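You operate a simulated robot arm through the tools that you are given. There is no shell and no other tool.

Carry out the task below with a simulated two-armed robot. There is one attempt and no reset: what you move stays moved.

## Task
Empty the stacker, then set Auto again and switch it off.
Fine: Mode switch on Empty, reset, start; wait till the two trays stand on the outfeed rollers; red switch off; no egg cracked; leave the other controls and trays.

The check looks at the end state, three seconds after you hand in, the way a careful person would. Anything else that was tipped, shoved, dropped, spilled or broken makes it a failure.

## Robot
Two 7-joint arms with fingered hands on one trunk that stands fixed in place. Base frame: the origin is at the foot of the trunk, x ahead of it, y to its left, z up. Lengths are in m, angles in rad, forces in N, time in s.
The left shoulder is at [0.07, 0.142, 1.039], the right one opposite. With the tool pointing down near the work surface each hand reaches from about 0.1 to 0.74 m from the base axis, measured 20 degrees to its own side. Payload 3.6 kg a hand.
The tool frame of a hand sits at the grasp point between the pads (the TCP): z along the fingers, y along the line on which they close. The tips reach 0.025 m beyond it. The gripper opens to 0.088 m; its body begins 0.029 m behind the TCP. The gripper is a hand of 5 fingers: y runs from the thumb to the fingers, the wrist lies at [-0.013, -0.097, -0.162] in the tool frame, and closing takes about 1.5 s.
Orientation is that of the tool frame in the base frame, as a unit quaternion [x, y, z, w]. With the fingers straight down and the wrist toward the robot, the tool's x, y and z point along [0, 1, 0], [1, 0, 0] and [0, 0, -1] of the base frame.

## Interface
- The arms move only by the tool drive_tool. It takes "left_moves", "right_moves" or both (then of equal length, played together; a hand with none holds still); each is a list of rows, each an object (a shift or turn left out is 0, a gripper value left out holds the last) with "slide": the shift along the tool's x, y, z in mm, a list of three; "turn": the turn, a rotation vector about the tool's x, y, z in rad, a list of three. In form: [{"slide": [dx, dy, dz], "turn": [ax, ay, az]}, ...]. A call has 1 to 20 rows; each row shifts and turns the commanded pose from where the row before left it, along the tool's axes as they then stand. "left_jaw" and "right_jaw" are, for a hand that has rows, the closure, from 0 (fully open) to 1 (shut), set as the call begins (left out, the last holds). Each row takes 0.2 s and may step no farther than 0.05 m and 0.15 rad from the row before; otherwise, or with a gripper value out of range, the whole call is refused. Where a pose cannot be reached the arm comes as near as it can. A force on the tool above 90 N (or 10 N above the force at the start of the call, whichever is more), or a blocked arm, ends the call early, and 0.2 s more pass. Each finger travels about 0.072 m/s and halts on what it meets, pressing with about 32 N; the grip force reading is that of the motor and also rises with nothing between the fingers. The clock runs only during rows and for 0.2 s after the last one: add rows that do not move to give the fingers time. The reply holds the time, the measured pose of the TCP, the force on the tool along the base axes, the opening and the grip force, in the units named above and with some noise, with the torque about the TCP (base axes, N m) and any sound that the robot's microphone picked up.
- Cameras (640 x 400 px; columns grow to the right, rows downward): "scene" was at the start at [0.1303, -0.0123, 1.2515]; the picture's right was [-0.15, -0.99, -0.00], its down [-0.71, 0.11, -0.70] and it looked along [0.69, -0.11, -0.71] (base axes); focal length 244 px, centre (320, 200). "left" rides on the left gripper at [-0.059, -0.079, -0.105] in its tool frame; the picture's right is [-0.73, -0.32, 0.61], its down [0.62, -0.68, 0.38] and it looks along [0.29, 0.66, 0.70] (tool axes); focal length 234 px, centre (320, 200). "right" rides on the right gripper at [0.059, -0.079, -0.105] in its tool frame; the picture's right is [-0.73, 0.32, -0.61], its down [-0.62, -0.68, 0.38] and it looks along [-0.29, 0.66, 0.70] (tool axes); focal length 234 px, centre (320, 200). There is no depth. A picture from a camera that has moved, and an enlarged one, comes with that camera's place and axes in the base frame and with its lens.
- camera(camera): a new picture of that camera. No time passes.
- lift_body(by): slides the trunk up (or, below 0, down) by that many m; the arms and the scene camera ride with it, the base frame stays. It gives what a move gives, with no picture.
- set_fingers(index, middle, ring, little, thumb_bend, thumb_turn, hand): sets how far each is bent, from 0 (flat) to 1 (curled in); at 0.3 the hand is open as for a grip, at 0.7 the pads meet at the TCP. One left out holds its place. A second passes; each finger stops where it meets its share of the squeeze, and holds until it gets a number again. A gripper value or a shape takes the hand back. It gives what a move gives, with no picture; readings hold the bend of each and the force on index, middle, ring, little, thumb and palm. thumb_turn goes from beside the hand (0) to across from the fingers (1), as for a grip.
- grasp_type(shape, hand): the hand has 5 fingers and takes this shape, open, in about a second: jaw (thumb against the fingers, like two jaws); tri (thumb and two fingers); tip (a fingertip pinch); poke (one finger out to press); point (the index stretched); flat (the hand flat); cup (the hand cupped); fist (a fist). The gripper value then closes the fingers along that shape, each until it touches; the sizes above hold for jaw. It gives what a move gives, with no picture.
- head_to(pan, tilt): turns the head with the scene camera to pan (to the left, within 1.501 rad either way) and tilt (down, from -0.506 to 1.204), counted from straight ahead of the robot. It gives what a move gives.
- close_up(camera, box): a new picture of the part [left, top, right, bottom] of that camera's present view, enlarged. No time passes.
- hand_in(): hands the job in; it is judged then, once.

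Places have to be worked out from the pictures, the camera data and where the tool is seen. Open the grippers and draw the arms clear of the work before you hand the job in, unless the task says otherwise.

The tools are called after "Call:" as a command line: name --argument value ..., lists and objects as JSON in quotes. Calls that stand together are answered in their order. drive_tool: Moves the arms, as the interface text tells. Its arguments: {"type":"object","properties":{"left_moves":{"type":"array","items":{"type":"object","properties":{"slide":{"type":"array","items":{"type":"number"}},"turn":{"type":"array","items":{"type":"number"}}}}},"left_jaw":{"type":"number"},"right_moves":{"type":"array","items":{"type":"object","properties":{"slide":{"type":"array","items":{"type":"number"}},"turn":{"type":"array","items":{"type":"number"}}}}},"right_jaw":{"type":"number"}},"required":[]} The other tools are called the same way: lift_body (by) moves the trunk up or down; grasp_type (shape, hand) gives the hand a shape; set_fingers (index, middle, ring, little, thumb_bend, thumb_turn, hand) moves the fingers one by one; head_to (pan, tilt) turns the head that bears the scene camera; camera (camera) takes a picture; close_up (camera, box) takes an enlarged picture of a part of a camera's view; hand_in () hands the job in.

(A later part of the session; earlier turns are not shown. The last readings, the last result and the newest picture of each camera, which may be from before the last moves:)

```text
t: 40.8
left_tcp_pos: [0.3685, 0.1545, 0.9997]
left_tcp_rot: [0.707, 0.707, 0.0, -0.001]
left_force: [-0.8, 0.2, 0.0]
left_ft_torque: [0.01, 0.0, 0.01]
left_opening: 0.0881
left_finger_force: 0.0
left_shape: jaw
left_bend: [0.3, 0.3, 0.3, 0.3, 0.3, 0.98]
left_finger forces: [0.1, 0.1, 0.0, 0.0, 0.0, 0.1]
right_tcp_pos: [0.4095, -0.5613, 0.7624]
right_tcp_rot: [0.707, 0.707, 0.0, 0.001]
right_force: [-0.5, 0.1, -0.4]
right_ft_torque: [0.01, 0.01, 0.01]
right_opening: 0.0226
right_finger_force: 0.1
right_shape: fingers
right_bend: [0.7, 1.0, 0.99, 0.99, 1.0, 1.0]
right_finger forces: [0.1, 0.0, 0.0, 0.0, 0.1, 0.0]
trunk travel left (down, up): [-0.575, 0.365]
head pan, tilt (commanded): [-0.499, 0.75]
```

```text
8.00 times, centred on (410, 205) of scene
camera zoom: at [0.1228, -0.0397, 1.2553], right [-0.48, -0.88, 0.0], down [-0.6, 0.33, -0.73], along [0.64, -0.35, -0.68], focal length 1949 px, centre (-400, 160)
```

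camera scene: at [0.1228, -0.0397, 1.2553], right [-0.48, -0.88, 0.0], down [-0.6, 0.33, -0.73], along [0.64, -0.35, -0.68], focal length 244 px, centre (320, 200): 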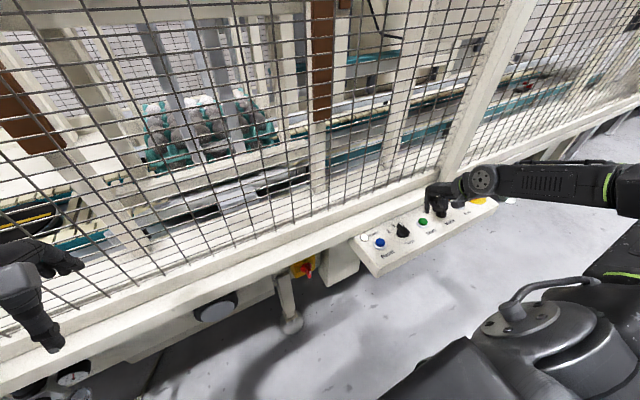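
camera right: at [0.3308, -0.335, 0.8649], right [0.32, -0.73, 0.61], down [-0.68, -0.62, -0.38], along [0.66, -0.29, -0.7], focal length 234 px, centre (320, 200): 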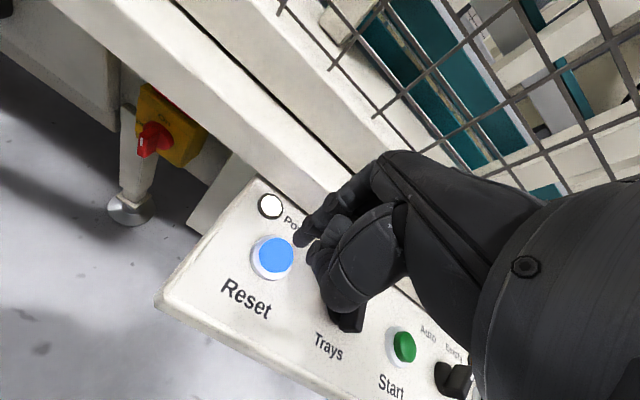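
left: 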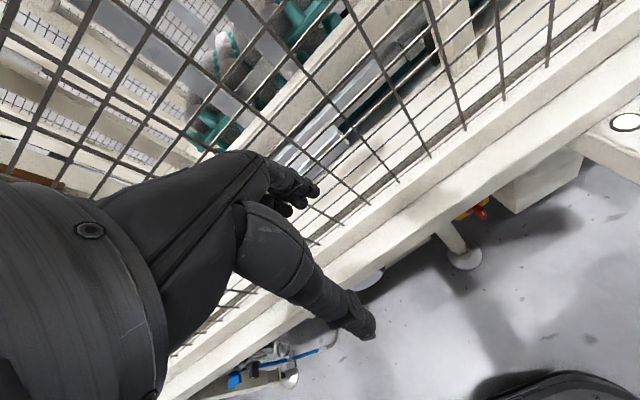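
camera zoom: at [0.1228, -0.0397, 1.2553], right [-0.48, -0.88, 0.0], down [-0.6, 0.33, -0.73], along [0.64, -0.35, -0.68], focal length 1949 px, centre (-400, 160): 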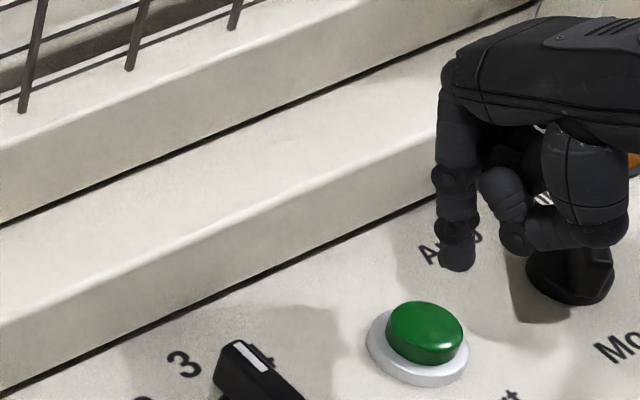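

Start is aligned. I shift 3 mm left for margin from the Mode knob and press Start down.

Call:
drive_tool --right_moves '[{"slide": [3, 0, 15]}, {"slide": [0, 0, 12]}, {"slide": [0, 0, 7]}, {"slide": [0, 0, 3]}, {"slide": [0, 0, 3]}]'

Call:
close_up --camera "right" --box '[190, 160, 430, 310]'

Call:
camera --camera "scene"

```text
t: 42.0
left_tcp_pos: [0.3693, 0.1553, 1.0004]
left_tcp_rot: [0.707, 0.707, -0.001, -0.001]
left_force: [0.1, 0.3, 0.0]
left_ft_torque: [-0.01, -0.01, 0.01]
left_opening: 0.0876
left_finger_force: 0.1
left_shape: jaw
left_bend: [0.3, 0.3, 0.3, 0.3, 0.3, 0.98]
left_finger forces: [0.0, 0.0, 0.1, 0.1, 0.0, 0.0]
right_tcp_pos: [0.4095, -0.5581, 0.723]
right_tcp_rot: [0.707, 0.708, 0.001, 0.001]
right_force: [0.6, 0.1, 3.0]
right_ft_torque: [0.02, -0.03, 0.0]
right_opening: 0.0224
right_finger_force: 1.9
right_shape: fingers
right_bend: [0.7, 1.0, 0.99, 0.99, 1.0, 1.0]
right_finger forces: [3.3, 0.1, 0.1, 0.0, 0.0, 0.0]
trunk travel left (down, up): [-0.575, 0.365]
head pan, tilt (commanded): [-0.499, 0.75]
heard: click
```

```text
2.67 times, centred on (310, 235) of right
camera zoom: at [0.332, -0.499, 0.8264], right [0.32, -0.73, 0.61], down [-0.68, -0.62, -0.38], along [0.66, -0.29, -0.7], focal length 624 px, centre (347, 107)
```

zoom: 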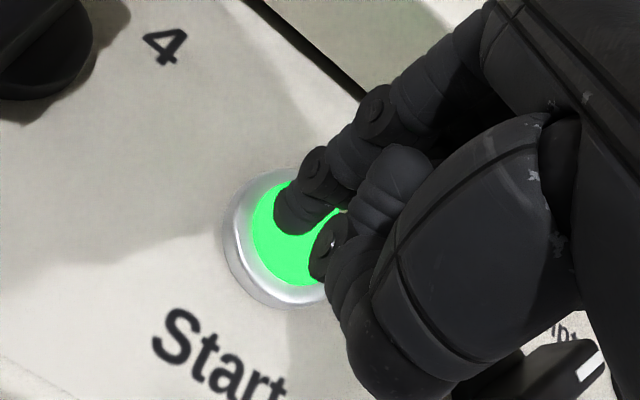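

```text
taken
camera scene: at [0.123, -0.0389, 1.2554], right [-0.48, -0.88, 0.0], down [-0.6, 0.33, -0.73], along [0.64, -0.35, -0.68], focal length 244 px, centre (320, 200)
```

scene: 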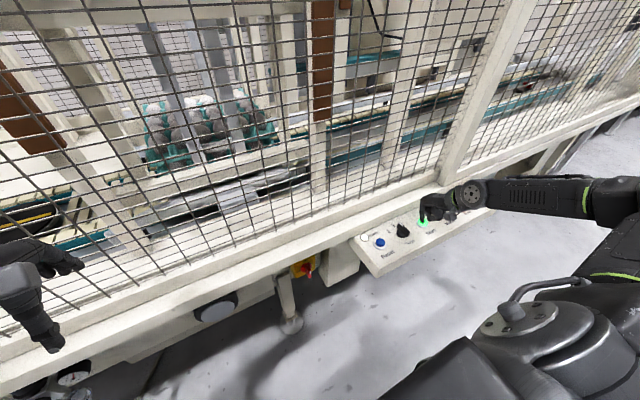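

Start clicked and its lamp is lit green. I lift the finger off straight up and watch the stacker.

Call:
drive_tool --right_moves '[{"slide": [0, 0, -25]}, {"slide": [0, 0, -40]}, {"slide": [0, -10, -20]}, {}]'

Call:
head_to --pan 0.05 --tilt 0.4

Call:
camera --camera "scene"

```text
t: 43.0
left_tcp_pos: [0.3699, 0.1538, 1.0012]
left_tcp_rot: [0.708, 0.707, 0.0, 0.0]
left_force: [1.0, 0.8, 0.0]
left_ft_torque: [0.03, -0.02, 0.03]
left_opening: 0.088
left_finger_force: 0.1
left_shape: jaw
left_bend: [0.3, 0.3, 0.3, 0.3, 0.3, 0.98]
left_finger forces: [0.1, 0.1, 0.0, 0.0, 0.0, 0.0]
right_tcp_pos: [0.4004, -0.5582, 0.8074]
right_tcp_rot: [0.707, 0.707, 0.0, -0.002]
right_force: [0.8, -0.3, 0.2]
right_ft_torque: [0.02, 0.0, 0.02]
right_opening: 0.0228
right_finger_force: 0.0
right_shape: fingers
right_bend: [0.7, 1.0, 0.99, 0.99, 1.0, 1.0]
right_finger forces: [0.1, 0.0, 0.0, 0.0, 0.0, 0.1]
trunk travel left (down, up): [-0.575, 0.365]
head pan, tilt (commanded): [-0.499, 0.75]
```

```text
t: 43.9
left_tcp_pos: [0.3693, 0.1545, 0.9995]
left_tcp_rot: [0.707, 0.707, -0.001, 0.0]
left_force: [0.4, -0.5, 0.4]
left_ft_torque: [0.0, 0.01, -0.01]
left_opening: 0.0875
left_finger_force: 0.1
left_shape: jaw
left_bend: [0.3, 0.3, 0.3, 0.3, 0.3, 0.98]
left_finger forces: [0.1, 0.1, 0.0, 0.1, 0.0, 0.0]
right_tcp_pos: [0.4001, -0.5582, 0.8092]
right_tcp_rot: [0.707, 0.708, 0.001, 0.0]
right_force: [0.3, 0.4, -0.6]
right_ft_torque: [0.01, 0.01, -0.01]
right_opening: 0.0225
right_finger_force: 0.1
right_shape: fingers
right_bend: [0.7, 1.0, 0.99, 0.99, 1.0, 1.0]
right_finger forces: [0.1, 0.1, 0.0, 0.0, 0.1, 0.1]
trunk travel left (down, up): [-0.575, 0.365]
head pan, tilt (commanded): [0.051, 0.4]
```

```text
taken
camera scene: at [0.143, 0.0048, 1.2863], right [0.05, -1.0, 0.0], down [-0.39, -0.02, -0.92], along [0.92, 0.05, -0.39], focal length 244 px, centre (320, 200)
```

scene: 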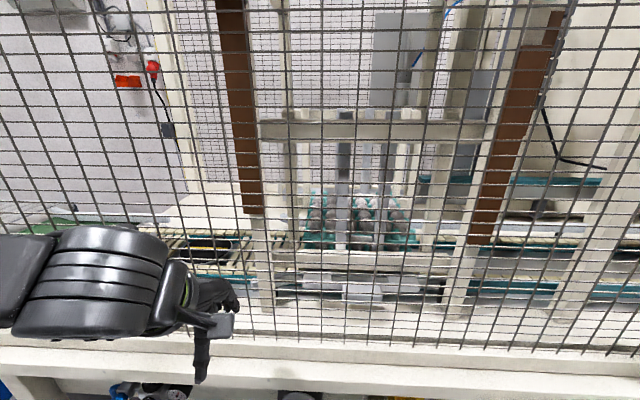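

I wait a few seconds with still rows and watch what the stacker does.

Call:
drive_tool --right_moves '[{}, {}, {}, {}, {}, {}, {}, {}, {}, {}]'

Call:
close_up --camera "scene" --box '[160, 150, 480, 350]'

Call:
drive_tool --right_moves '[{}, {}, {}, {}, {}, {}, {}, {}, {}, {}, {}, {}, {}, {}, {}]'

Call:
close_up --camera "scene" --box '[160, 150, 480, 350]'

```text
t: 46.1
left_tcp_pos: [0.3704, 0.1538, 1.0007]
left_tcp_rot: [0.707, 0.707, 0.0, -0.001]
left_force: [-0.4, -0.6, 0.4]
left_ft_torque: [-0.01, -0.03, 0.02]
left_opening: 0.0876
left_finger_force: 0.1
left_shape: jaw
left_bend: [0.3, 0.3, 0.3, 0.3, 0.3, 0.98]
left_finger forces: [0.1, 0.0, 0.0, 0.1, 0.1, 0.0]
right_tcp_pos: [0.4002, -0.5577, 0.8076]
right_tcp_rot: [0.707, 0.707, 0.001, 0.0]
right_force: [-0.1, -0.3, 0.2]
right_ft_torque: [-0.03, 0.02, -0.03]
right_opening: 0.0226
right_finger_force: 0.1
right_shape: fingers
right_bend: [0.7, 1.0, 0.99, 0.99, 1.0, 1.0]
right_finger forces: [0.0, 0.0, 0.0, 0.1, 0.0, 0.0]
trunk travel left (down, up): [-0.575, 0.365]
head pan, tilt (commanded): [0.051, 0.4]
```

```text
2.00 times, centred on (320, 250) of scene
camera zoom: at [0.1429, 0.0049, 1.2864], right [0.05, -1.0, 0.0], down [-0.39, -0.02, -0.92], along [0.92, 0.05, -0.39], focal length 487 px, centre (320, 100)
```

zoom: 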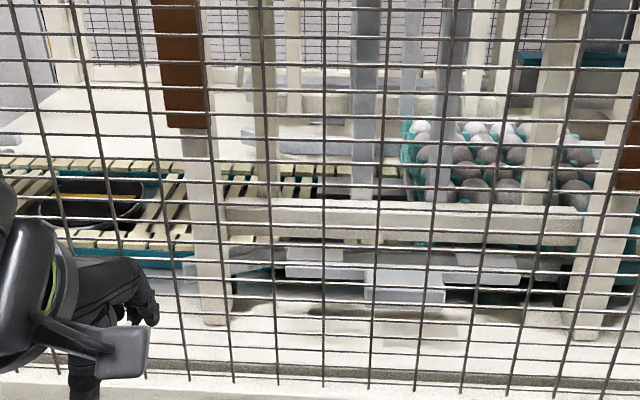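

```text
t: 49.3
left_tcp_pos: [0.3702, 0.1548, 1.0006]
left_tcp_rot: [0.707, 0.708, 0.0, -0.001]
left_force: [-0.4, 0.0, -0.4]
left_ft_torque: [0.01, -0.02, 0.0]
left_opening: 0.0875
left_finger_force: 0.1
left_shape: jaw
left_bend: [0.3, 0.3, 0.3, 0.3, 0.3, 0.98]
left_finger forces: [0.0, 0.1, 0.1, 0.0, 0.0, 0.0]
right_tcp_pos: [0.3991, -0.5594, 0.8068]
right_tcp_rot: [0.707, 0.708, 0.0, -0.001]
right_force: [0.2, 0.8, -0.1]
right_ft_torque: [0.0, -0.03, -0.02]
right_opening: 0.0226
right_finger_force: 0.0
right_shape: fingers
right_bend: [0.7, 1.0, 0.99, 0.99, 1.0, 1.0]
right_finger forces: [0.0, 0.0, 0.1, 0.0, 0.1, 0.0]
trunk travel left (down, up): [-0.575, 0.365]
head pan, tilt (commanded): [0.051, 0.4]
```

```text
2.00 times, centred on (320, 250) of scene
camera zoom: at [0.1429, 0.0049, 1.2864], right [0.05, -1.0, 0.0], down [-0.39, -0.02, -0.92], along [0.92, 0.05, -0.39], focal length 487 px, centre (320, 100)
```

zoom: 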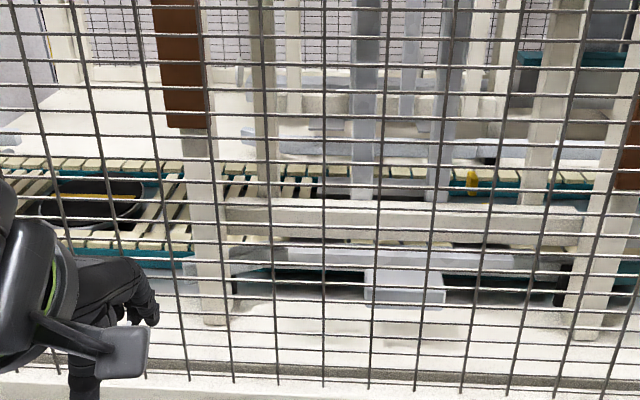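

The trays moved out to the right. I turn the head right to follow them to the outfeed rollers.

Call:
close_up --camera "scene" --box '[360, 200, 440, 270]'

Call:
head_to --pan -0.65 --tilt 0.35

Call:
camera --camera "scene"

```text
5.71 times, centred on (400, 235) of scene
camera zoom: at [0.1429, 0.0049, 1.2864], right [0.05, -1.0, 0.0], down [-0.39, -0.02, -0.92], along [0.92, 0.05, -0.39], focal length 1392 px, centre (-137, 0)
```

zoom: 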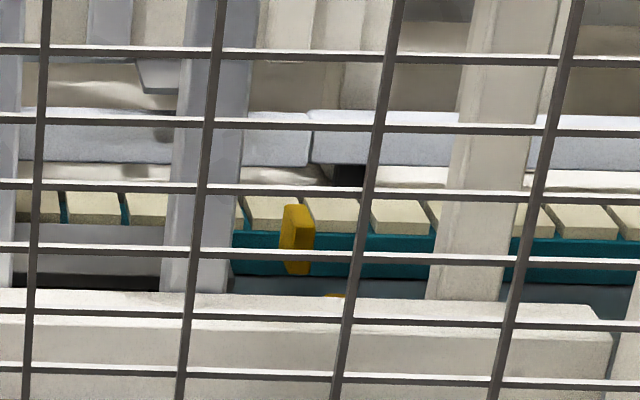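

```text
t: 50.4
left_tcp_pos: [0.3696, 0.1538, 0.9993]
left_tcp_rot: [0.707, 0.707, 0.0, -0.001]
left_force: [-0.6, 0.2, -0.1]
left_ft_torque: [-0.01, 0.01, 0.02]
left_opening: 0.0878
left_finger_force: 0.0
left_shape: jaw
left_bend: [0.3, 0.3, 0.3, 0.3, 0.3, 0.98]
left_finger forces: [0.0, 0.1, 0.1, 0.1, 0.0, 0.0]
right_tcp_pos: [0.4003, -0.5581, 0.8081]
right_tcp_rot: [0.708, 0.707, 0.001, -0.001]
right_force: [0.9, 0.8, 0.5]
right_ft_torque: [0.0, -0.01, 0.02]
right_opening: 0.0226
right_finger_force: 0.0
right_shape: fingers
right_bend: [0.7, 1.0, 0.99, 0.99, 1.0, 1.0]
right_finger forces: [0.0, 0.0, 0.1, 0.1, 0.0, 0.1]
trunk travel left (down, up): [-0.575, 0.365]
head pan, tilt (commanded): [-0.649, 0.351]
```

```text
taken
camera scene: at [0.1246, -0.056, 1.2909], right [-0.6, -0.8, 0.0], down [-0.27, 0.21, -0.94], along [0.75, -0.57, -0.34], focal length 244 px, centre (320, 200)
```

scene: 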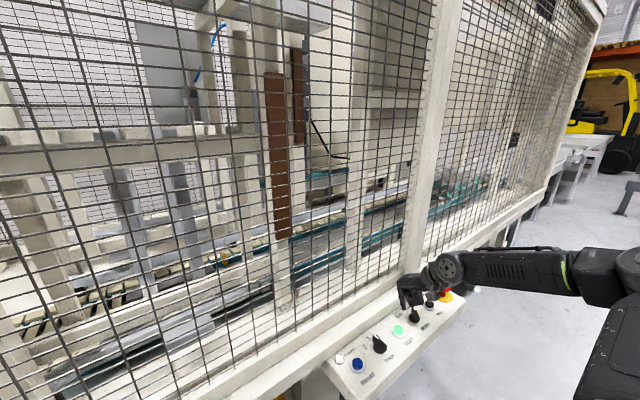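

I zoom into the right part along the conveyor and its outfeed end.

Call:
close_up --camera "scene" --box '[360, 100, 640, 275]'

Call:
head_to --pan -1.0 --tilt 0.2

Call:
camera --camera "scene"

Call:
close_up --camera "scene" --box '[240, 120, 480, 270]'

```text
2.29 times, centred on (500, 188) of scene
camera zoom: at [0.1246, -0.056, 1.2909], right [-0.6, -0.8, 0.0], down [-0.27, 0.21, -0.94], along [0.75, -0.57, -0.34], focal length 557 px, centre (-91, 229)
```

zoom: 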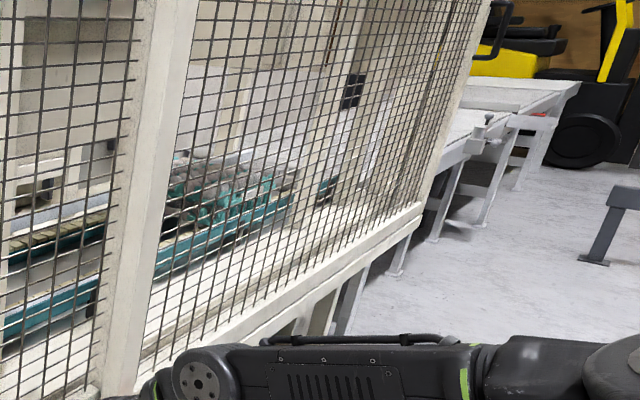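

```text
t: 51.2
left_tcp_pos: [0.3699, 0.1539, 0.9996]
left_tcp_rot: [0.707, 0.707, 0.0, -0.001]
left_force: [-0.4, 0.0, 0.2]
left_ft_torque: [-0.01, -0.02, -0.02]
left_opening: 0.0878
left_finger_force: 0.1
left_shape: jaw
left_bend: [0.3, 0.3, 0.3, 0.3, 0.3, 0.98]
left_finger forces: [0.0, 0.0, 0.0, 0.0, 0.0, 0.0]
right_tcp_pos: [0.3993, -0.5593, 0.8092]
right_tcp_rot: [0.707, 0.708, 0.001, -0.001]
right_force: [0.2, -1.3, -0.7]
right_ft_torque: [0.02, 0.03, 0.01]
right_opening: 0.0225
right_finger_force: 0.1
right_shape: fingers
right_bend: [0.7, 1.0, 0.99, 0.99, 1.0, 1.0]
right_finger forces: [0.0, 0.0, 0.1, 0.1, 0.0, 0.0]
trunk travel left (down, up): [-0.575, 0.365]
head pan, tilt (commanded): [-1.0, 0.201]
```

```text
taken
camera scene: at [0.1008, -0.0781, 1.3049], right [-0.84, -0.54, 0.0], down [-0.11, 0.17, -0.98], along [0.53, -0.82, -0.2], focal length 244 px, centre (320, 200)
```

scene: 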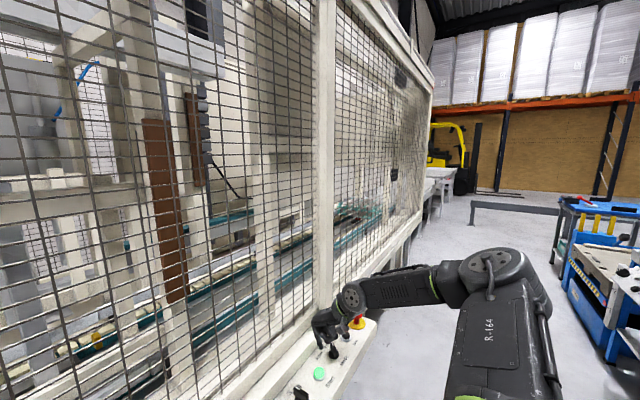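

```text
2.67 times, centred on (360, 195) of scene
camera zoom: at [0.1008, -0.0781, 1.3049], right [-0.84, -0.54, 0.0], down [-0.11, 0.17, -0.98], along [0.53, -0.82, -0.2], focal length 650 px, centre (213, 213)
```

zoom: 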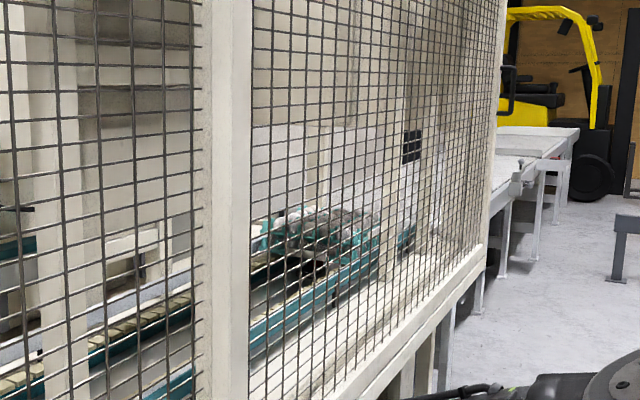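

A tray is travelling right along the conveyor toward the roller tables. I keep waiting and watching.

Call:
drive_tool --right_moves '[{}, {}, {}, {}, {}, {}, {}, {}, {}, {}, {}, {}, {}, {}, {}]'

Call:
close_up --camera "scene" --box '[280, 120, 480, 245]'

Call:
drive_tool --right_moves '[{}, {}, {}, {}, {}, {}, {}, {}, {}, {}, {}, {}, {}, {}, {}]'

Call:
close_up --camera "scene" --box '[280, 120, 480, 245]'

Call:
camera --camera "scene"

```text
t: 54.4
left_tcp_pos: [0.3706, 0.1546, 1.0006]
left_tcp_rot: [0.707, 0.707, 0.0, 0.0]
left_force: [-0.4, -0.2, 0.2]
left_ft_torque: [0.0, 0.0, 0.0]
left_opening: 0.0876
left_finger_force: 0.0
left_shape: jaw
left_bend: [0.3, 0.3, 0.3, 0.3, 0.3, 0.98]
left_finger forces: [0.0, 0.0, 0.0, 0.0, 0.0, 0.0]
right_tcp_pos: [0.4007, -0.5588, 0.8075]
right_tcp_rot: [0.708, 0.707, 0.001, -0.001]
right_force: [0.6, -0.3, 0.2]
right_ft_torque: [0.0, -0.01, 0.02]
right_opening: 0.0225
right_finger_force: 0.0
right_shape: fingers
right_bend: [0.7, 1.0, 0.99, 0.99, 1.0, 1.0]
right_finger forces: [0.0, 0.0, 0.1, 0.0, 0.1, 0.0]
trunk travel left (down, up): [-0.575, 0.365]
head pan, tilt (commanded): [-1.0, 0.201]
```

```text
3.20 times, centred on (380, 182) of scene
camera zoom: at [0.1007, -0.0782, 1.3049], right [-0.84, -0.54, 0.0], down [-0.11, 0.17, -0.98], along [0.53, -0.82, -0.2], focal length 780 px, centre (128, 256)
```

zoom: 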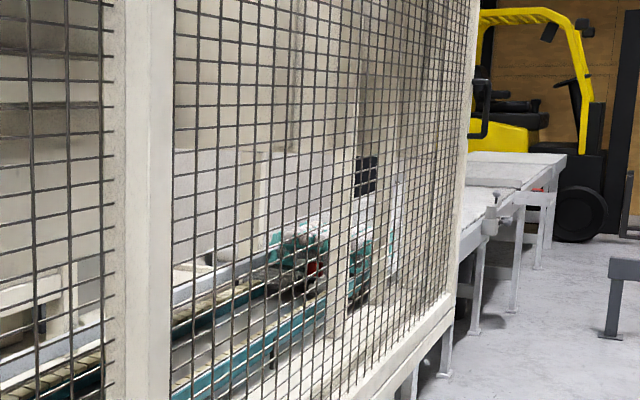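

```text
t: 57.6
left_tcp_pos: [0.3703, 0.1529, 1.0003]
left_tcp_rot: [0.707, 0.707, -0.001, 0.0]
left_force: [0.4, 0.5, 0.1]
left_ft_torque: [-0.03, 0.03, 0.02]
left_opening: 0.0876
left_finger_force: 0.1
left_shape: jaw
left_bend: [0.3, 0.3, 0.3, 0.3, 0.3, 0.98]
left_finger forces: [0.0, 0.1, 0.0, 0.0, 0.0, 0.1]
right_tcp_pos: [0.4002, -0.5589, 0.8086]
right_tcp_rot: [0.707, 0.708, 0.0, -0.001]
right_force: [0.1, 0.0, 0.2]
right_ft_torque: [0.03, 0.01, -0.01]
right_opening: 0.0227
right_finger_force: 0.1
right_shape: fingers
right_bend: [0.7, 1.0, 0.99, 0.99, 1.0, 1.0]
right_finger forces: [0.0, 0.0, 0.0, 0.0, 0.1, 0.1]
trunk travel left (down, up): [-0.575, 0.365]
head pan, tilt (commanded): [-1.0, 0.201]
```

```text
3.20 times, centred on (380, 182) of scene
camera zoom: at [0.1007, -0.0782, 1.3049], right [-0.84, -0.54, 0.0], down [-0.11, 0.17, -0.98], along [0.53, -0.82, -0.2], focal length 780 px, centre (128, 256)
```

zoom: 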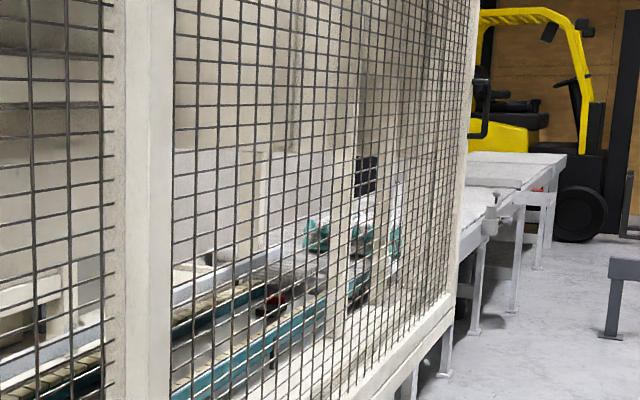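

```text
taken
camera scene: at [0.1007, -0.0782, 1.3049], right [-0.84, -0.54, 0.0], down [-0.11, 0.17, -0.98], along [0.53, -0.82, -0.2], focal length 244 px, centre (320, 200)
```

scene: 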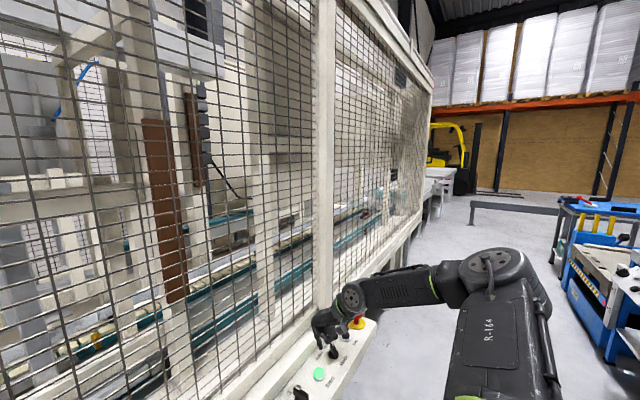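

Still moving right. I keep waiting until both trays come out onto the rollers.

Call:
drive_tool --right_moves '[{}, {}, {}, {}, {}, {}, {}, {}, {}, {}, {}, {}, {}, {}, {}, {}, {}, {}, {}, {}]'

Call:
close_up --camera "scene" --box '[320, 130, 480, 230]'

Call:
drive_tool --right_moves '[{}, {}, {}, {}, {}, {}, {}, {}, {}, {}, {}, {}, {}, {}, {}, {}, {}, {}, {}, {}]'

Call:
close_up --camera "scene" --box '[320, 130, 480, 230]'

```text
t: 61.8
left_tcp_pos: [0.3691, 0.1551, 1.0006]
left_tcp_rot: [0.707, 0.707, -0.001, 0.001]
left_force: [0.2, -0.2, 0.4]
left_ft_torque: [0.02, 0.0, 0.02]
left_opening: 0.0878
left_finger_force: 0.1
left_shape: jaw
left_bend: [0.3, 0.3, 0.3, 0.3, 0.3, 0.98]
left_finger forces: [0.1, 0.1, 0.1, 0.1, 0.0, 0.1]
right_tcp_pos: [0.4, -0.5589, 0.8076]
right_tcp_rot: [0.708, 0.707, 0.0, -0.001]
right_force: [0.4, 0.5, 0.2]
right_ft_torque: [-0.01, 0.04, -0.03]
right_opening: 0.0226
right_finger_force: 0.0
right_shape: fingers
right_bend: [0.7, 1.0, 0.99, 0.99, 1.0, 1.0]
right_finger forces: [0.1, 0.0, 0.0, 0.1, 0.1, 0.1]
trunk travel left (down, up): [-0.575, 0.365]
head pan, tilt (commanded): [-1.0, 0.201]
```

```text
4.00 times, centred on (400, 180) of scene
camera zoom: at [0.1007, -0.0782, 1.3049], right [-0.84, -0.54, 0.0], down [-0.11, 0.17, -0.98], along [0.53, -0.82, -0.2], focal length 974 px, centre (0, 280)
```

zoom: 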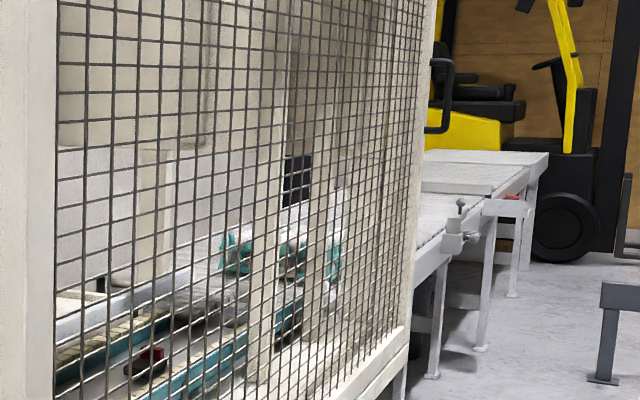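

```text
t: 66.0
left_tcp_pos: [0.3693, 0.1555, 1.0003]
left_tcp_rot: [0.707, 0.707, 0.0, -0.001]
left_force: [0.6, 0.7, 0.9]
left_ft_torque: [-0.01, 0.01, -0.01]
left_opening: 0.0876
left_finger_force: 0.0
left_shape: jaw
left_bend: [0.3, 0.3, 0.3, 0.3, 0.3, 0.98]
left_finger forces: [0.0, 0.0, 0.1, 0.0, 0.0, 0.0]
right_tcp_pos: [0.4001, -0.5581, 0.8086]
right_tcp_rot: [0.707, 0.707, 0.001, -0.001]
right_force: [0.3, -1.4, -0.2]
right_ft_torque: [0.02, -0.02, 0.05]
right_opening: 0.0225
right_finger_force: 0.0
right_shape: fingers
right_bend: [0.7, 1.0, 0.99, 0.99, 1.0, 1.0]
right_finger forces: [0.0, 0.1, 0.1, 0.0, 0.0, 0.0]
trunk travel left (down, up): [-0.575, 0.365]
head pan, tilt (commanded): [-1.0, 0.201]
```

```text
4.00 times, centred on (400, 180) of scene
camera zoom: at [0.1007, -0.0782, 1.3049], right [-0.84, -0.54, 0.0], down [-0.11, 0.17, -0.98], along [0.53, -0.82, -0.2], focal length 974 px, centre (0, 280)
```

zoom: 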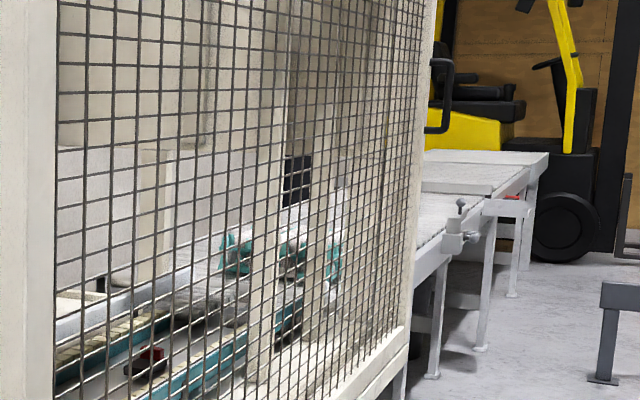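

The trays haven't moved between the last two pictures. I check closer whether they stand on the rollers, and check the panel lamps.

Call:
close_up --camera "scene" --box '[355, 165, 425, 209]'

Call:
close_up --camera "scene" --box '[280, 290, 400, 400]'

Call:
close_up --camera "scene" --box '[330, 185, 390, 235]'

```text
9.09 times, centred on (390, 187) of scene
camera zoom: at [0.1007, -0.0782, 1.3049], right [-0.84, -0.54, 0.0], down [-0.11, 0.17, -0.98], along [0.53, -0.82, -0.2], focal length 2215 px, centre (-316, 318)
```

zoom: 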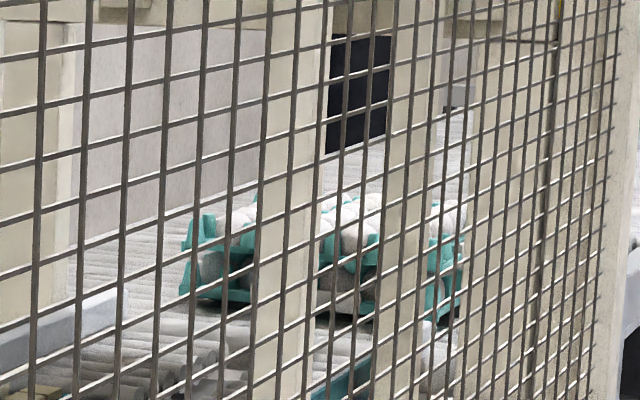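

```text
3.64 times, centred on (340, 345) of scene
camera zoom: at [0.1007, -0.0782, 1.3049], right [-0.84, -0.54, 0.0], down [-0.11, 0.17, -0.98], along [0.53, -0.82, -0.2], focal length 886 px, centre (247, -327)
```

zoom: 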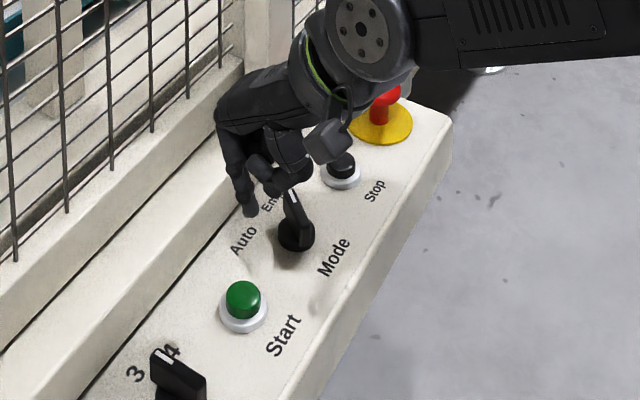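

```text
8.00 times, centred on (360, 210) of scene
camera zoom: at [0.1007, -0.0782, 1.3049], right [-0.84, -0.54, 0.0], down [-0.11, 0.17, -0.98], along [0.53, -0.82, -0.2], focal length 1949 px, centre (0, 120)
```

zoom: 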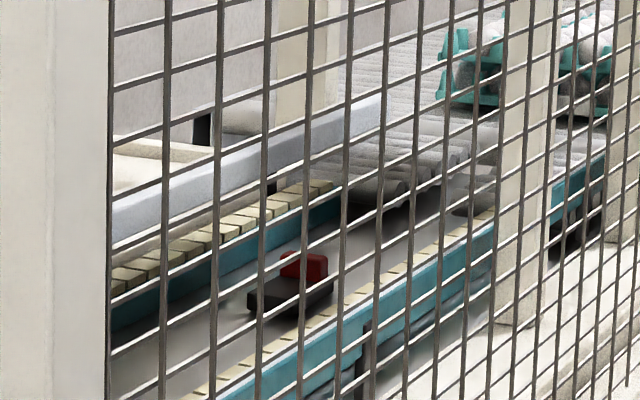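

The Start lamp has gone out and both trays (stacked in two layers) stand still on the outfeed rollers. Now I return the Mode knob to Auto: I move the finger to the left of the knob's tail and descend there.

Call:
drive_tool --right_moves '[{"slide": [-27, 7, 0]}, {"slide": [-27, 7, 0]}, {"slide": [0, 0, 40]}, {}]'

Call:
head_to --pan -0.8 --tilt 0.75

Call:
close_up --camera "scene" --box '[345, 160, 425, 210]'

Call:
close_up --camera "right" --box '[190, 160, 430, 310]'

```text
t: 67.0
left_tcp_pos: [0.3695, 0.154, 1.0011]
left_tcp_rot: [0.707, 0.707, -0.001, 0.0]
left_force: [0.3, 0.5, -0.5]
left_ft_torque: [-0.03, 0.01, 0.05]
left_opening: 0.0877
left_finger_force: 0.0
left_shape: jaw
left_bend: [0.3, 0.3, 0.3, 0.3, 0.3, 0.98]
left_finger forces: [0.0, 0.0, 0.0, 0.0, 0.1, 0.1]
right_tcp_pos: [0.4152, -0.6133, 0.7691]
right_tcp_rot: [0.707, 0.707, 0.0, 0.0]
right_force: [0.1, 0.0, -0.2]
right_ft_torque: [-0.01, 0.0, 0.03]
right_opening: 0.0228
right_finger_force: 0.0
right_shape: fingers
right_bend: [0.7, 1.0, 0.99, 0.99, 1.0, 1.0]
right_finger forces: [0.1, 0.0, 0.0, 0.0, 0.0, 0.0]
trunk travel left (down, up): [-0.575, 0.365]
head pan, tilt (commanded): [-1.0, 0.201]
```

```text
t: 68.0
left_tcp_pos: [0.3707, 0.1541, 1.001]
left_tcp_rot: [0.707, 0.708, 0.0, -0.001]
left_force: [0.0, 0.1, 0.5]
left_ft_torque: [0.01, 0.02, -0.01]
left_opening: 0.0874
left_finger_force: 0.0
left_shape: jaw
left_bend: [0.3, 0.3, 0.3, 0.3, 0.3, 0.98]
left_finger forces: [0.0, 0.0, 0.0, 0.0, 0.0, 0.0]
right_tcp_pos: [0.4157, -0.6123, 0.7672]
right_tcp_rot: [0.707, 0.707, 0.0, -0.001]
right_force: [0.7, -0.2, 0.3]
right_ft_torque: [0.0, 0.0, 0.0]
right_opening: 0.0224
right_finger_force: 0.2
right_shape: fingers
right_bend: [0.7, 1.0, 0.99, 0.99, 1.0, 1.0]
right_finger forces: [0.0, 0.0, 0.1, 0.0, 0.0, 0.1]
trunk travel left (down, up): [-0.575, 0.365]
head pan, tilt (commanded): [-0.799, 0.75]
```

```text
8.00 times, centred on (385, 185) of scene
camera zoom: at [0.1082, -0.0592, 1.2553], right [-0.72, -0.7, 0.0], down [-0.47, 0.49, -0.73], along [0.51, -0.53, -0.68], focal length 1949 px, centre (-200, 320)
```

zoom: 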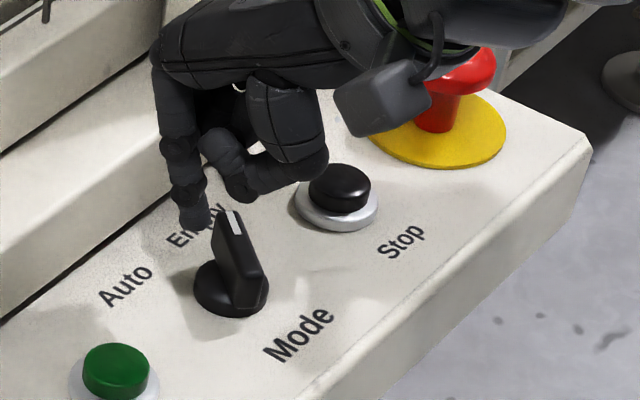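

```text
2.67 times, centred on (310, 235) of right
camera zoom: at [0.3367, -0.5539, 0.8718], right [0.32, -0.73, 0.61], down [-0.68, -0.62, -0.38], along [0.66, -0.29, -0.7], focal length 624 px, centre (347, 107)
```

zoom: 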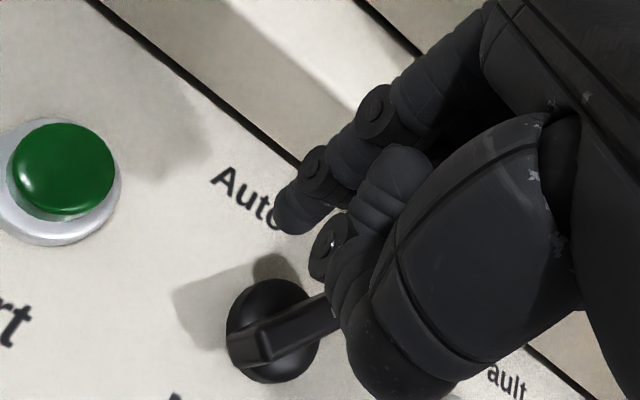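

The fingertip is at about [0.4195,-0.613], left of the handle, with enough clearance. I descend to the pushing height.

Call:
drive_tool --right_moves '[{"slide": [0, 0, 20]}, {"slide": [0, 0, 15]}, {"slide": [0, 0, 6]}, {}]'

Call:
close_up --camera "scene" --box '[345, 160, 425, 210]'

Call:
close_up --camera "right" --box '[190, 160, 430, 310]'

```text
t: 69.0
left_tcp_pos: [0.3684, 0.1542, 1.0015]
left_tcp_rot: [0.707, 0.707, 0.0, 0.0]
left_force: [0.3, -0.2, -0.2]
left_ft_torque: [-0.02, 0.01, 0.05]
left_opening: 0.0878
left_finger_force: 0.1
left_shape: jaw
left_bend: [0.3, 0.3, 0.3, 0.3, 0.3, 0.98]
left_finger forces: [0.0, 0.0, 0.0, 0.0, 0.1, 0.0]
right_tcp_pos: [0.4142, -0.6132, 0.7272]
right_tcp_rot: [0.707, 0.707, 0.001, -0.001]
right_force: [0.0, -0.6, 0.1]
right_ft_torque: [0.0, 0.02, 0.04]
right_opening: 0.0225
right_finger_force: 0.0
right_shape: fingers
right_bend: [0.7, 1.0, 0.99, 0.99, 1.0, 1.0]
right_finger forces: [0.0, 0.1, 0.1, 0.0, 0.0, 0.0]
trunk travel left (down, up): [-0.575, 0.365]
head pan, tilt (commanded): [-0.799, 0.75]
```

```text
8.00 times, centred on (385, 185) of scene
camera zoom: at [0.1081, -0.0592, 1.2552], right [-0.72, -0.7, 0.0], down [-0.48, 0.49, -0.73], along [0.51, -0.52, -0.68], focal length 1949 px, centre (-200, 320)
```

zoom: 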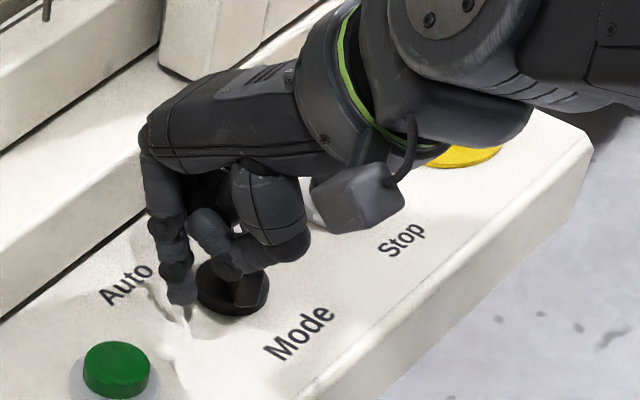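

```text
2.67 times, centred on (310, 235) of right
camera zoom: at [0.3363, -0.5536, 0.8303], right [0.32, -0.73, 0.61], down [-0.68, -0.62, -0.38], along [0.66, -0.29, -0.7], focal length 624 px, centre (347, 107)
```

zoom: 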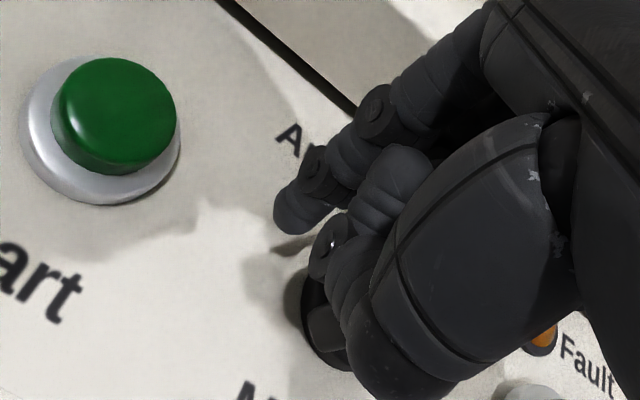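

No contact yet. I push the tail right-and-back along the arc, first to about +20°, to turn the mark back toward Auto.

Call:
drive_tool --right_moves '[{"slide": [-6, -3.4, 0]}, {"slide": [-5.4, -3, 0]}, {"slide": [-2.4, -7.3, 0]}, {"slide": [-4.7, -5.8, 0]}, {"slide": [-6.3, -3.8, 0]}, {}]'

Call:
close_up --camera "scene" --box '[345, 160, 425, 210]'

Call:
close_up --camera "right" --box '[190, 160, 430, 310]'

```text
t: 70.4
left_tcp_pos: [0.3711, 0.1547, 1.0004]
left_tcp_rot: [0.707, 0.707, 0.0, 0.0]
left_force: [0.3, 0.0, -0.4]
left_ft_torque: [-0.01, -0.02, -0.02]
left_opening: 0.0875
left_finger_force: 0.1
left_shape: jaw
left_bend: [0.3, 0.3, 0.3, 0.3, 0.3, 0.98]
left_finger forces: [0.0, 0.0, 0.0, 0.0, 0.1, 0.0]
right_tcp_pos: [0.39, -0.6371, 0.7271]
right_tcp_rot: [0.707, 0.707, 0.001, 0.0]
right_force: [1.0, 0.4, -0.3]
right_ft_torque: [-0.01, -0.05, -0.01]
right_opening: 0.0236
right_finger_force: 0.6
right_shape: fingers
right_bend: [0.7, 1.0, 0.99, 0.99, 1.0, 1.0]
right_finger forces: [1.4, 0.0, 0.0, 0.1, 0.1, 0.0]
trunk travel left (down, up): [-0.575, 0.365]
head pan, tilt (commanded): [-0.799, 0.75]
```

```text
8.00 times, centred on (385, 185) of scene
camera zoom: at [0.1084, -0.0588, 1.2552], right [-0.72, -0.7, 0.0], down [-0.48, 0.49, -0.73], along [0.51, -0.52, -0.68], focal length 1949 px, centre (-200, 320)
```

zoom: 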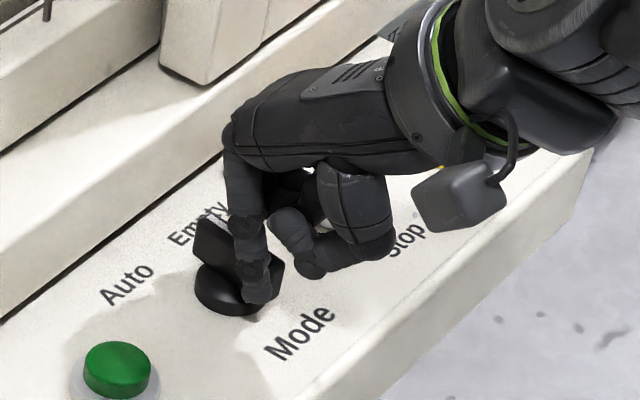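

```text
2.67 times, centred on (310, 235) of right
camera zoom: at [0.3128, -0.5775, 0.8304], right [0.32, -0.73, 0.61], down [-0.68, -0.62, -0.38], along [0.66, -0.29, -0.7], focal length 624 px, centre (347, 107)
```

zoom: 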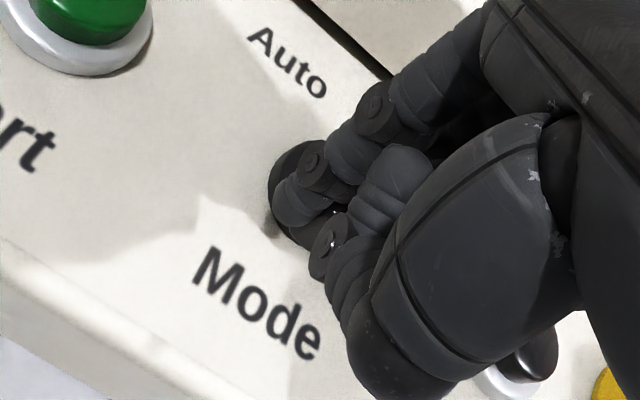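

The knob follows. I push on toward +50° in small steps, watching the force.

Call:
drive_tool --right_moves '[{"slide": [-4, -1, 0]}, {"slide": [-4, -0.5, 0]}, {"slide": [-3, 0, 0]}, {"slide": [-2, 0.3, 0]}, {}]'

Call:
close_up --camera "scene" --box '[345, 160, 425, 210]'

```text
t: 71.6
left_tcp_pos: [0.3696, 0.1548, 1.0016]
left_tcp_rot: [0.708, 0.707, 0.0, -0.001]
left_force: [0.5, 0.2, -0.5]
left_ft_torque: [0.01, 0.05, 0.01]
left_opening: 0.0877
left_finger_force: 0.0
left_shape: jaw
left_bend: [0.3, 0.3, 0.3, 0.3, 0.3, 0.98]
left_finger forces: [0.0, 0.1, 0.1, 0.0, 0.0, 0.0]
right_tcp_pos: [0.3901, -0.6504, 0.7276]
right_tcp_rot: [0.707, 0.707, 0.0, 0.0]
right_force: [-0.5, 1.1, 1.2]
right_ft_torque: [0.02, -0.01, -0.03]
right_opening: 0.0225
right_finger_force: 0.0
right_shape: fingers
right_bend: [0.7, 1.0, 0.99, 0.99, 1.0, 1.0]
right_finger forces: [0.4, 0.0, 0.0, 0.0, 0.1, 0.0]
trunk travel left (down, up): [-0.575, 0.365]
head pan, tilt (commanded): [-0.799, 0.75]
```

```text
8.00 times, centred on (385, 185) of scene
camera zoom: at [0.1081, -0.059, 1.2553], right [-0.72, -0.7, 0.0], down [-0.48, 0.49, -0.73], along [0.51, -0.52, -0.68], focal length 1949 px, centre (-200, 320)
```

zoom: 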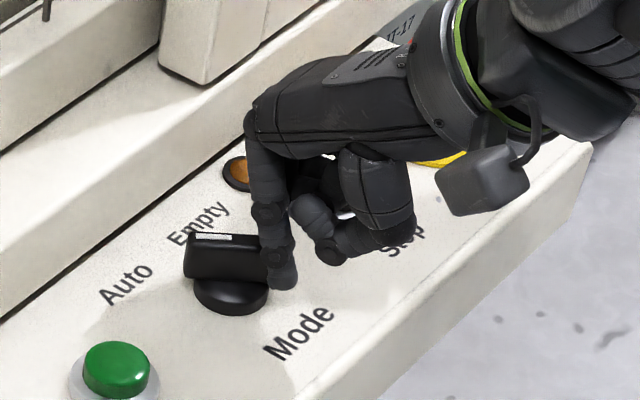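

The handle points at Auto again. I retract the finger away from the handle (back-left), then up, and check.

Call:
drive_tool --right_moves '[{"slide": [7, -8, 0]}, {"slide": [6, -12, 0]}, {"slide": [0, -10, -30]}, {"slide": [0, -20, -40]}, {"slide": [0, -20, -40]}, {}]'

Call:
close_up --camera "scene" --box '[345, 160, 425, 210]'

Call:
close_up --camera "scene" --box '[290, 190, 370, 240]'

```text
t: 73.0
left_tcp_pos: [0.3712, 0.1547, 1.0]
left_tcp_rot: [0.707, 0.707, 0.0, -0.001]
left_force: [0.7, 0.1, 0.2]
left_ft_torque: [-0.01, -0.02, 0.0]
left_opening: 0.0877
left_finger_force: 0.0
left_shape: jaw
left_bend: [0.3, 0.3, 0.3, 0.3, 0.3, 0.98]
left_finger forces: [0.0, 0.0, 0.0, 0.0, 0.0, 0.0]
right_tcp_pos: [0.3184, -0.6376, 0.837]
right_tcp_rot: [0.707, 0.707, 0.0, -0.001]
right_force: [1.1, -0.2, -1.0]
right_ft_torque: [-0.02, -0.01, 0.0]
right_opening: 0.0227
right_finger_force: 0.0
right_shape: fingers
right_bend: [0.7, 1.0, 0.99, 0.99, 1.0, 1.0]
right_finger forces: [0.0, 0.0, 0.0, 0.1, 0.0, 0.1]
trunk travel left (down, up): [-0.575, 0.365]
head pan, tilt (commanded): [-0.799, 0.75]
```

```text
8.00 times, centred on (385, 185) of scene
camera zoom: at [0.1089, -0.0597, 1.2551], right [-0.72, -0.7, 0.0], down [-0.48, 0.49, -0.73], along [0.51, -0.52, -0.68], focal length 1949 px, centre (-200, 320)
```

zoom: 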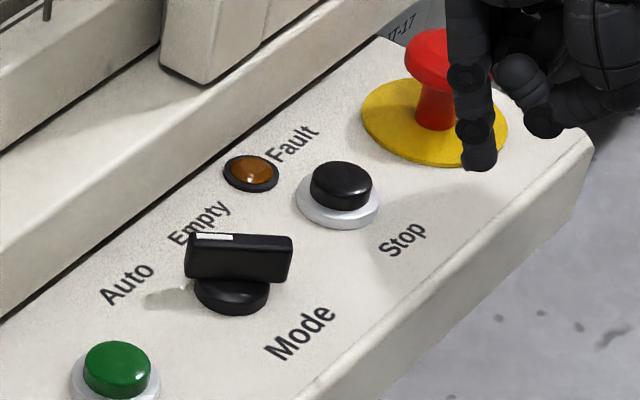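

```text
8.00 times, centred on (330, 215) of scene
camera zoom: at [0.1089, -0.0597, 1.2551], right [-0.72, -0.7, 0.0], down [-0.48, 0.49, -0.73], along [0.51, -0.52, -0.68], focal length 1949 px, centre (240, 80)
```

zoom: 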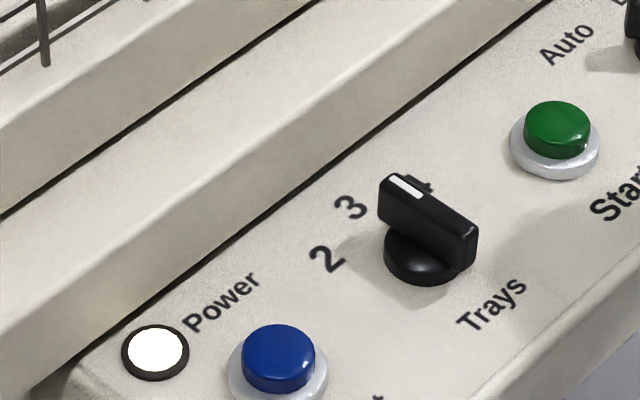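

Mode is back at Auto exactly as at the start, and Trays is unchanged. Next is the red main switch under the rail; I first lift the right hand and bring it toward the middle, and move the left hand farther left, before lowering the trunk.

Call:
drive_tool --right_moves '[{"slide": [0, 0, -40]}, {"slide": [20, 0, -40]}, {"slide": [45, 0, -10]}, {"slide": [45, 0, 0]}, {"slide": [45, 0, 0]}, {"slide": [45, 0, 0]}, {"slide": [40, 0, 0]}, {"slide": [40, 0, 0]}]' --left_moves '[{"slide": [30, 10, 0]}, {"slide": [30, 10, 0]}, {"slide": [30, 10, 0]}, {"slide": [30, 10, 0]}, {"slide": [30, 10, 0]}, {"slide": [0, 0, 0]}, {}, {}]'

Call:
head_to --pan -0.35 --tilt 0.75

Call:
camera --camera "scene"

```text
t: 74.8
left_tcp_pos: [0.4209, 0.3055, 0.9996]
left_tcp_rot: [0.707, 0.707, 0.0, -0.001]
left_force: [0.4, 0.5, 0.7]
left_ft_torque: [-0.01, 0.0, -0.03]
left_opening: 0.0878
left_finger_force: 0.1
left_shape: jaw
left_bend: [0.3, 0.3, 0.3, 0.3, 0.3, 0.98]
left_finger forces: [0.1, 0.0, 0.1, 0.0, 0.1, 0.0]
right_tcp_pos: [0.3295, -0.3665, 0.9287]
right_tcp_rot: [0.707, 0.707, 0.0, -0.001]
right_force: [-0.1, -0.9, -0.1]
right_ft_torque: [-0.02, 0.0, 0.0]
right_opening: 0.0227
right_finger_force: 0.1
right_shape: fingers
right_bend: [0.7, 1.0, 0.99, 0.99, 1.0, 1.0]
right_finger forces: [0.1, 0.0, 0.1, 0.1, 0.0, 0.0]
right hand out of reach, approached as far as the arm can: row 8
trunk travel left (down, up): [-0.575, 0.365]
head pan, tilt (commanded): [-0.799, 0.75]
```

```text
t: 75.7
left_tcp_pos: [0.4214, 0.3048, 1.0004]
left_tcp_rot: [0.708, 0.706, 0.0, -0.001]
left_force: [-0.4, 0.0, -0.4]
left_ft_torque: [0.0, -0.06, 0.04]
left_opening: 0.0877
left_finger_force: 0.0
left_shape: jaw
left_bend: [0.3, 0.3, 0.3, 0.3, 0.3, 0.98]
left_finger forces: [0.1, 0.0, 0.0, 0.0, 0.1, 0.0]
right_tcp_pos: [0.3297, -0.3688, 0.9294]
right_tcp_rot: [0.706, 0.708, 0.001, -0.002]
right_force: [-0.3, 1.1, -0.3]
right_ft_torque: [0.02, 0.01, -0.04]
right_opening: 0.0227
right_finger_force: 0.0
right_shape: fingers
right_bend: [0.7, 1.0, 0.99, 0.99, 1.0, 1.0]
right_finger forces: [0.0, 0.0, 0.1, 0.0, 0.0, 0.0]
trunk travel left (down, up): [-0.575, 0.365]
head pan, tilt (commanded): [-0.351, 0.75]
```

```text
taken
camera scene: at [0.1282, -0.0282, 1.2552], right [-0.34, -0.94, 0.0], down [-0.64, 0.23, -0.73], along [0.69, -0.25, -0.68], focal length 244 px, centre (320, 200)
```

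scene: 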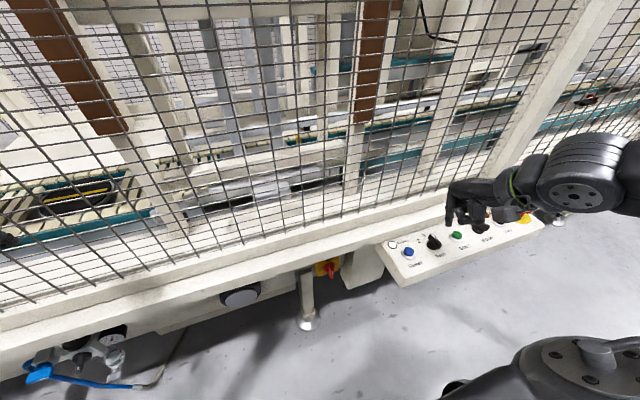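

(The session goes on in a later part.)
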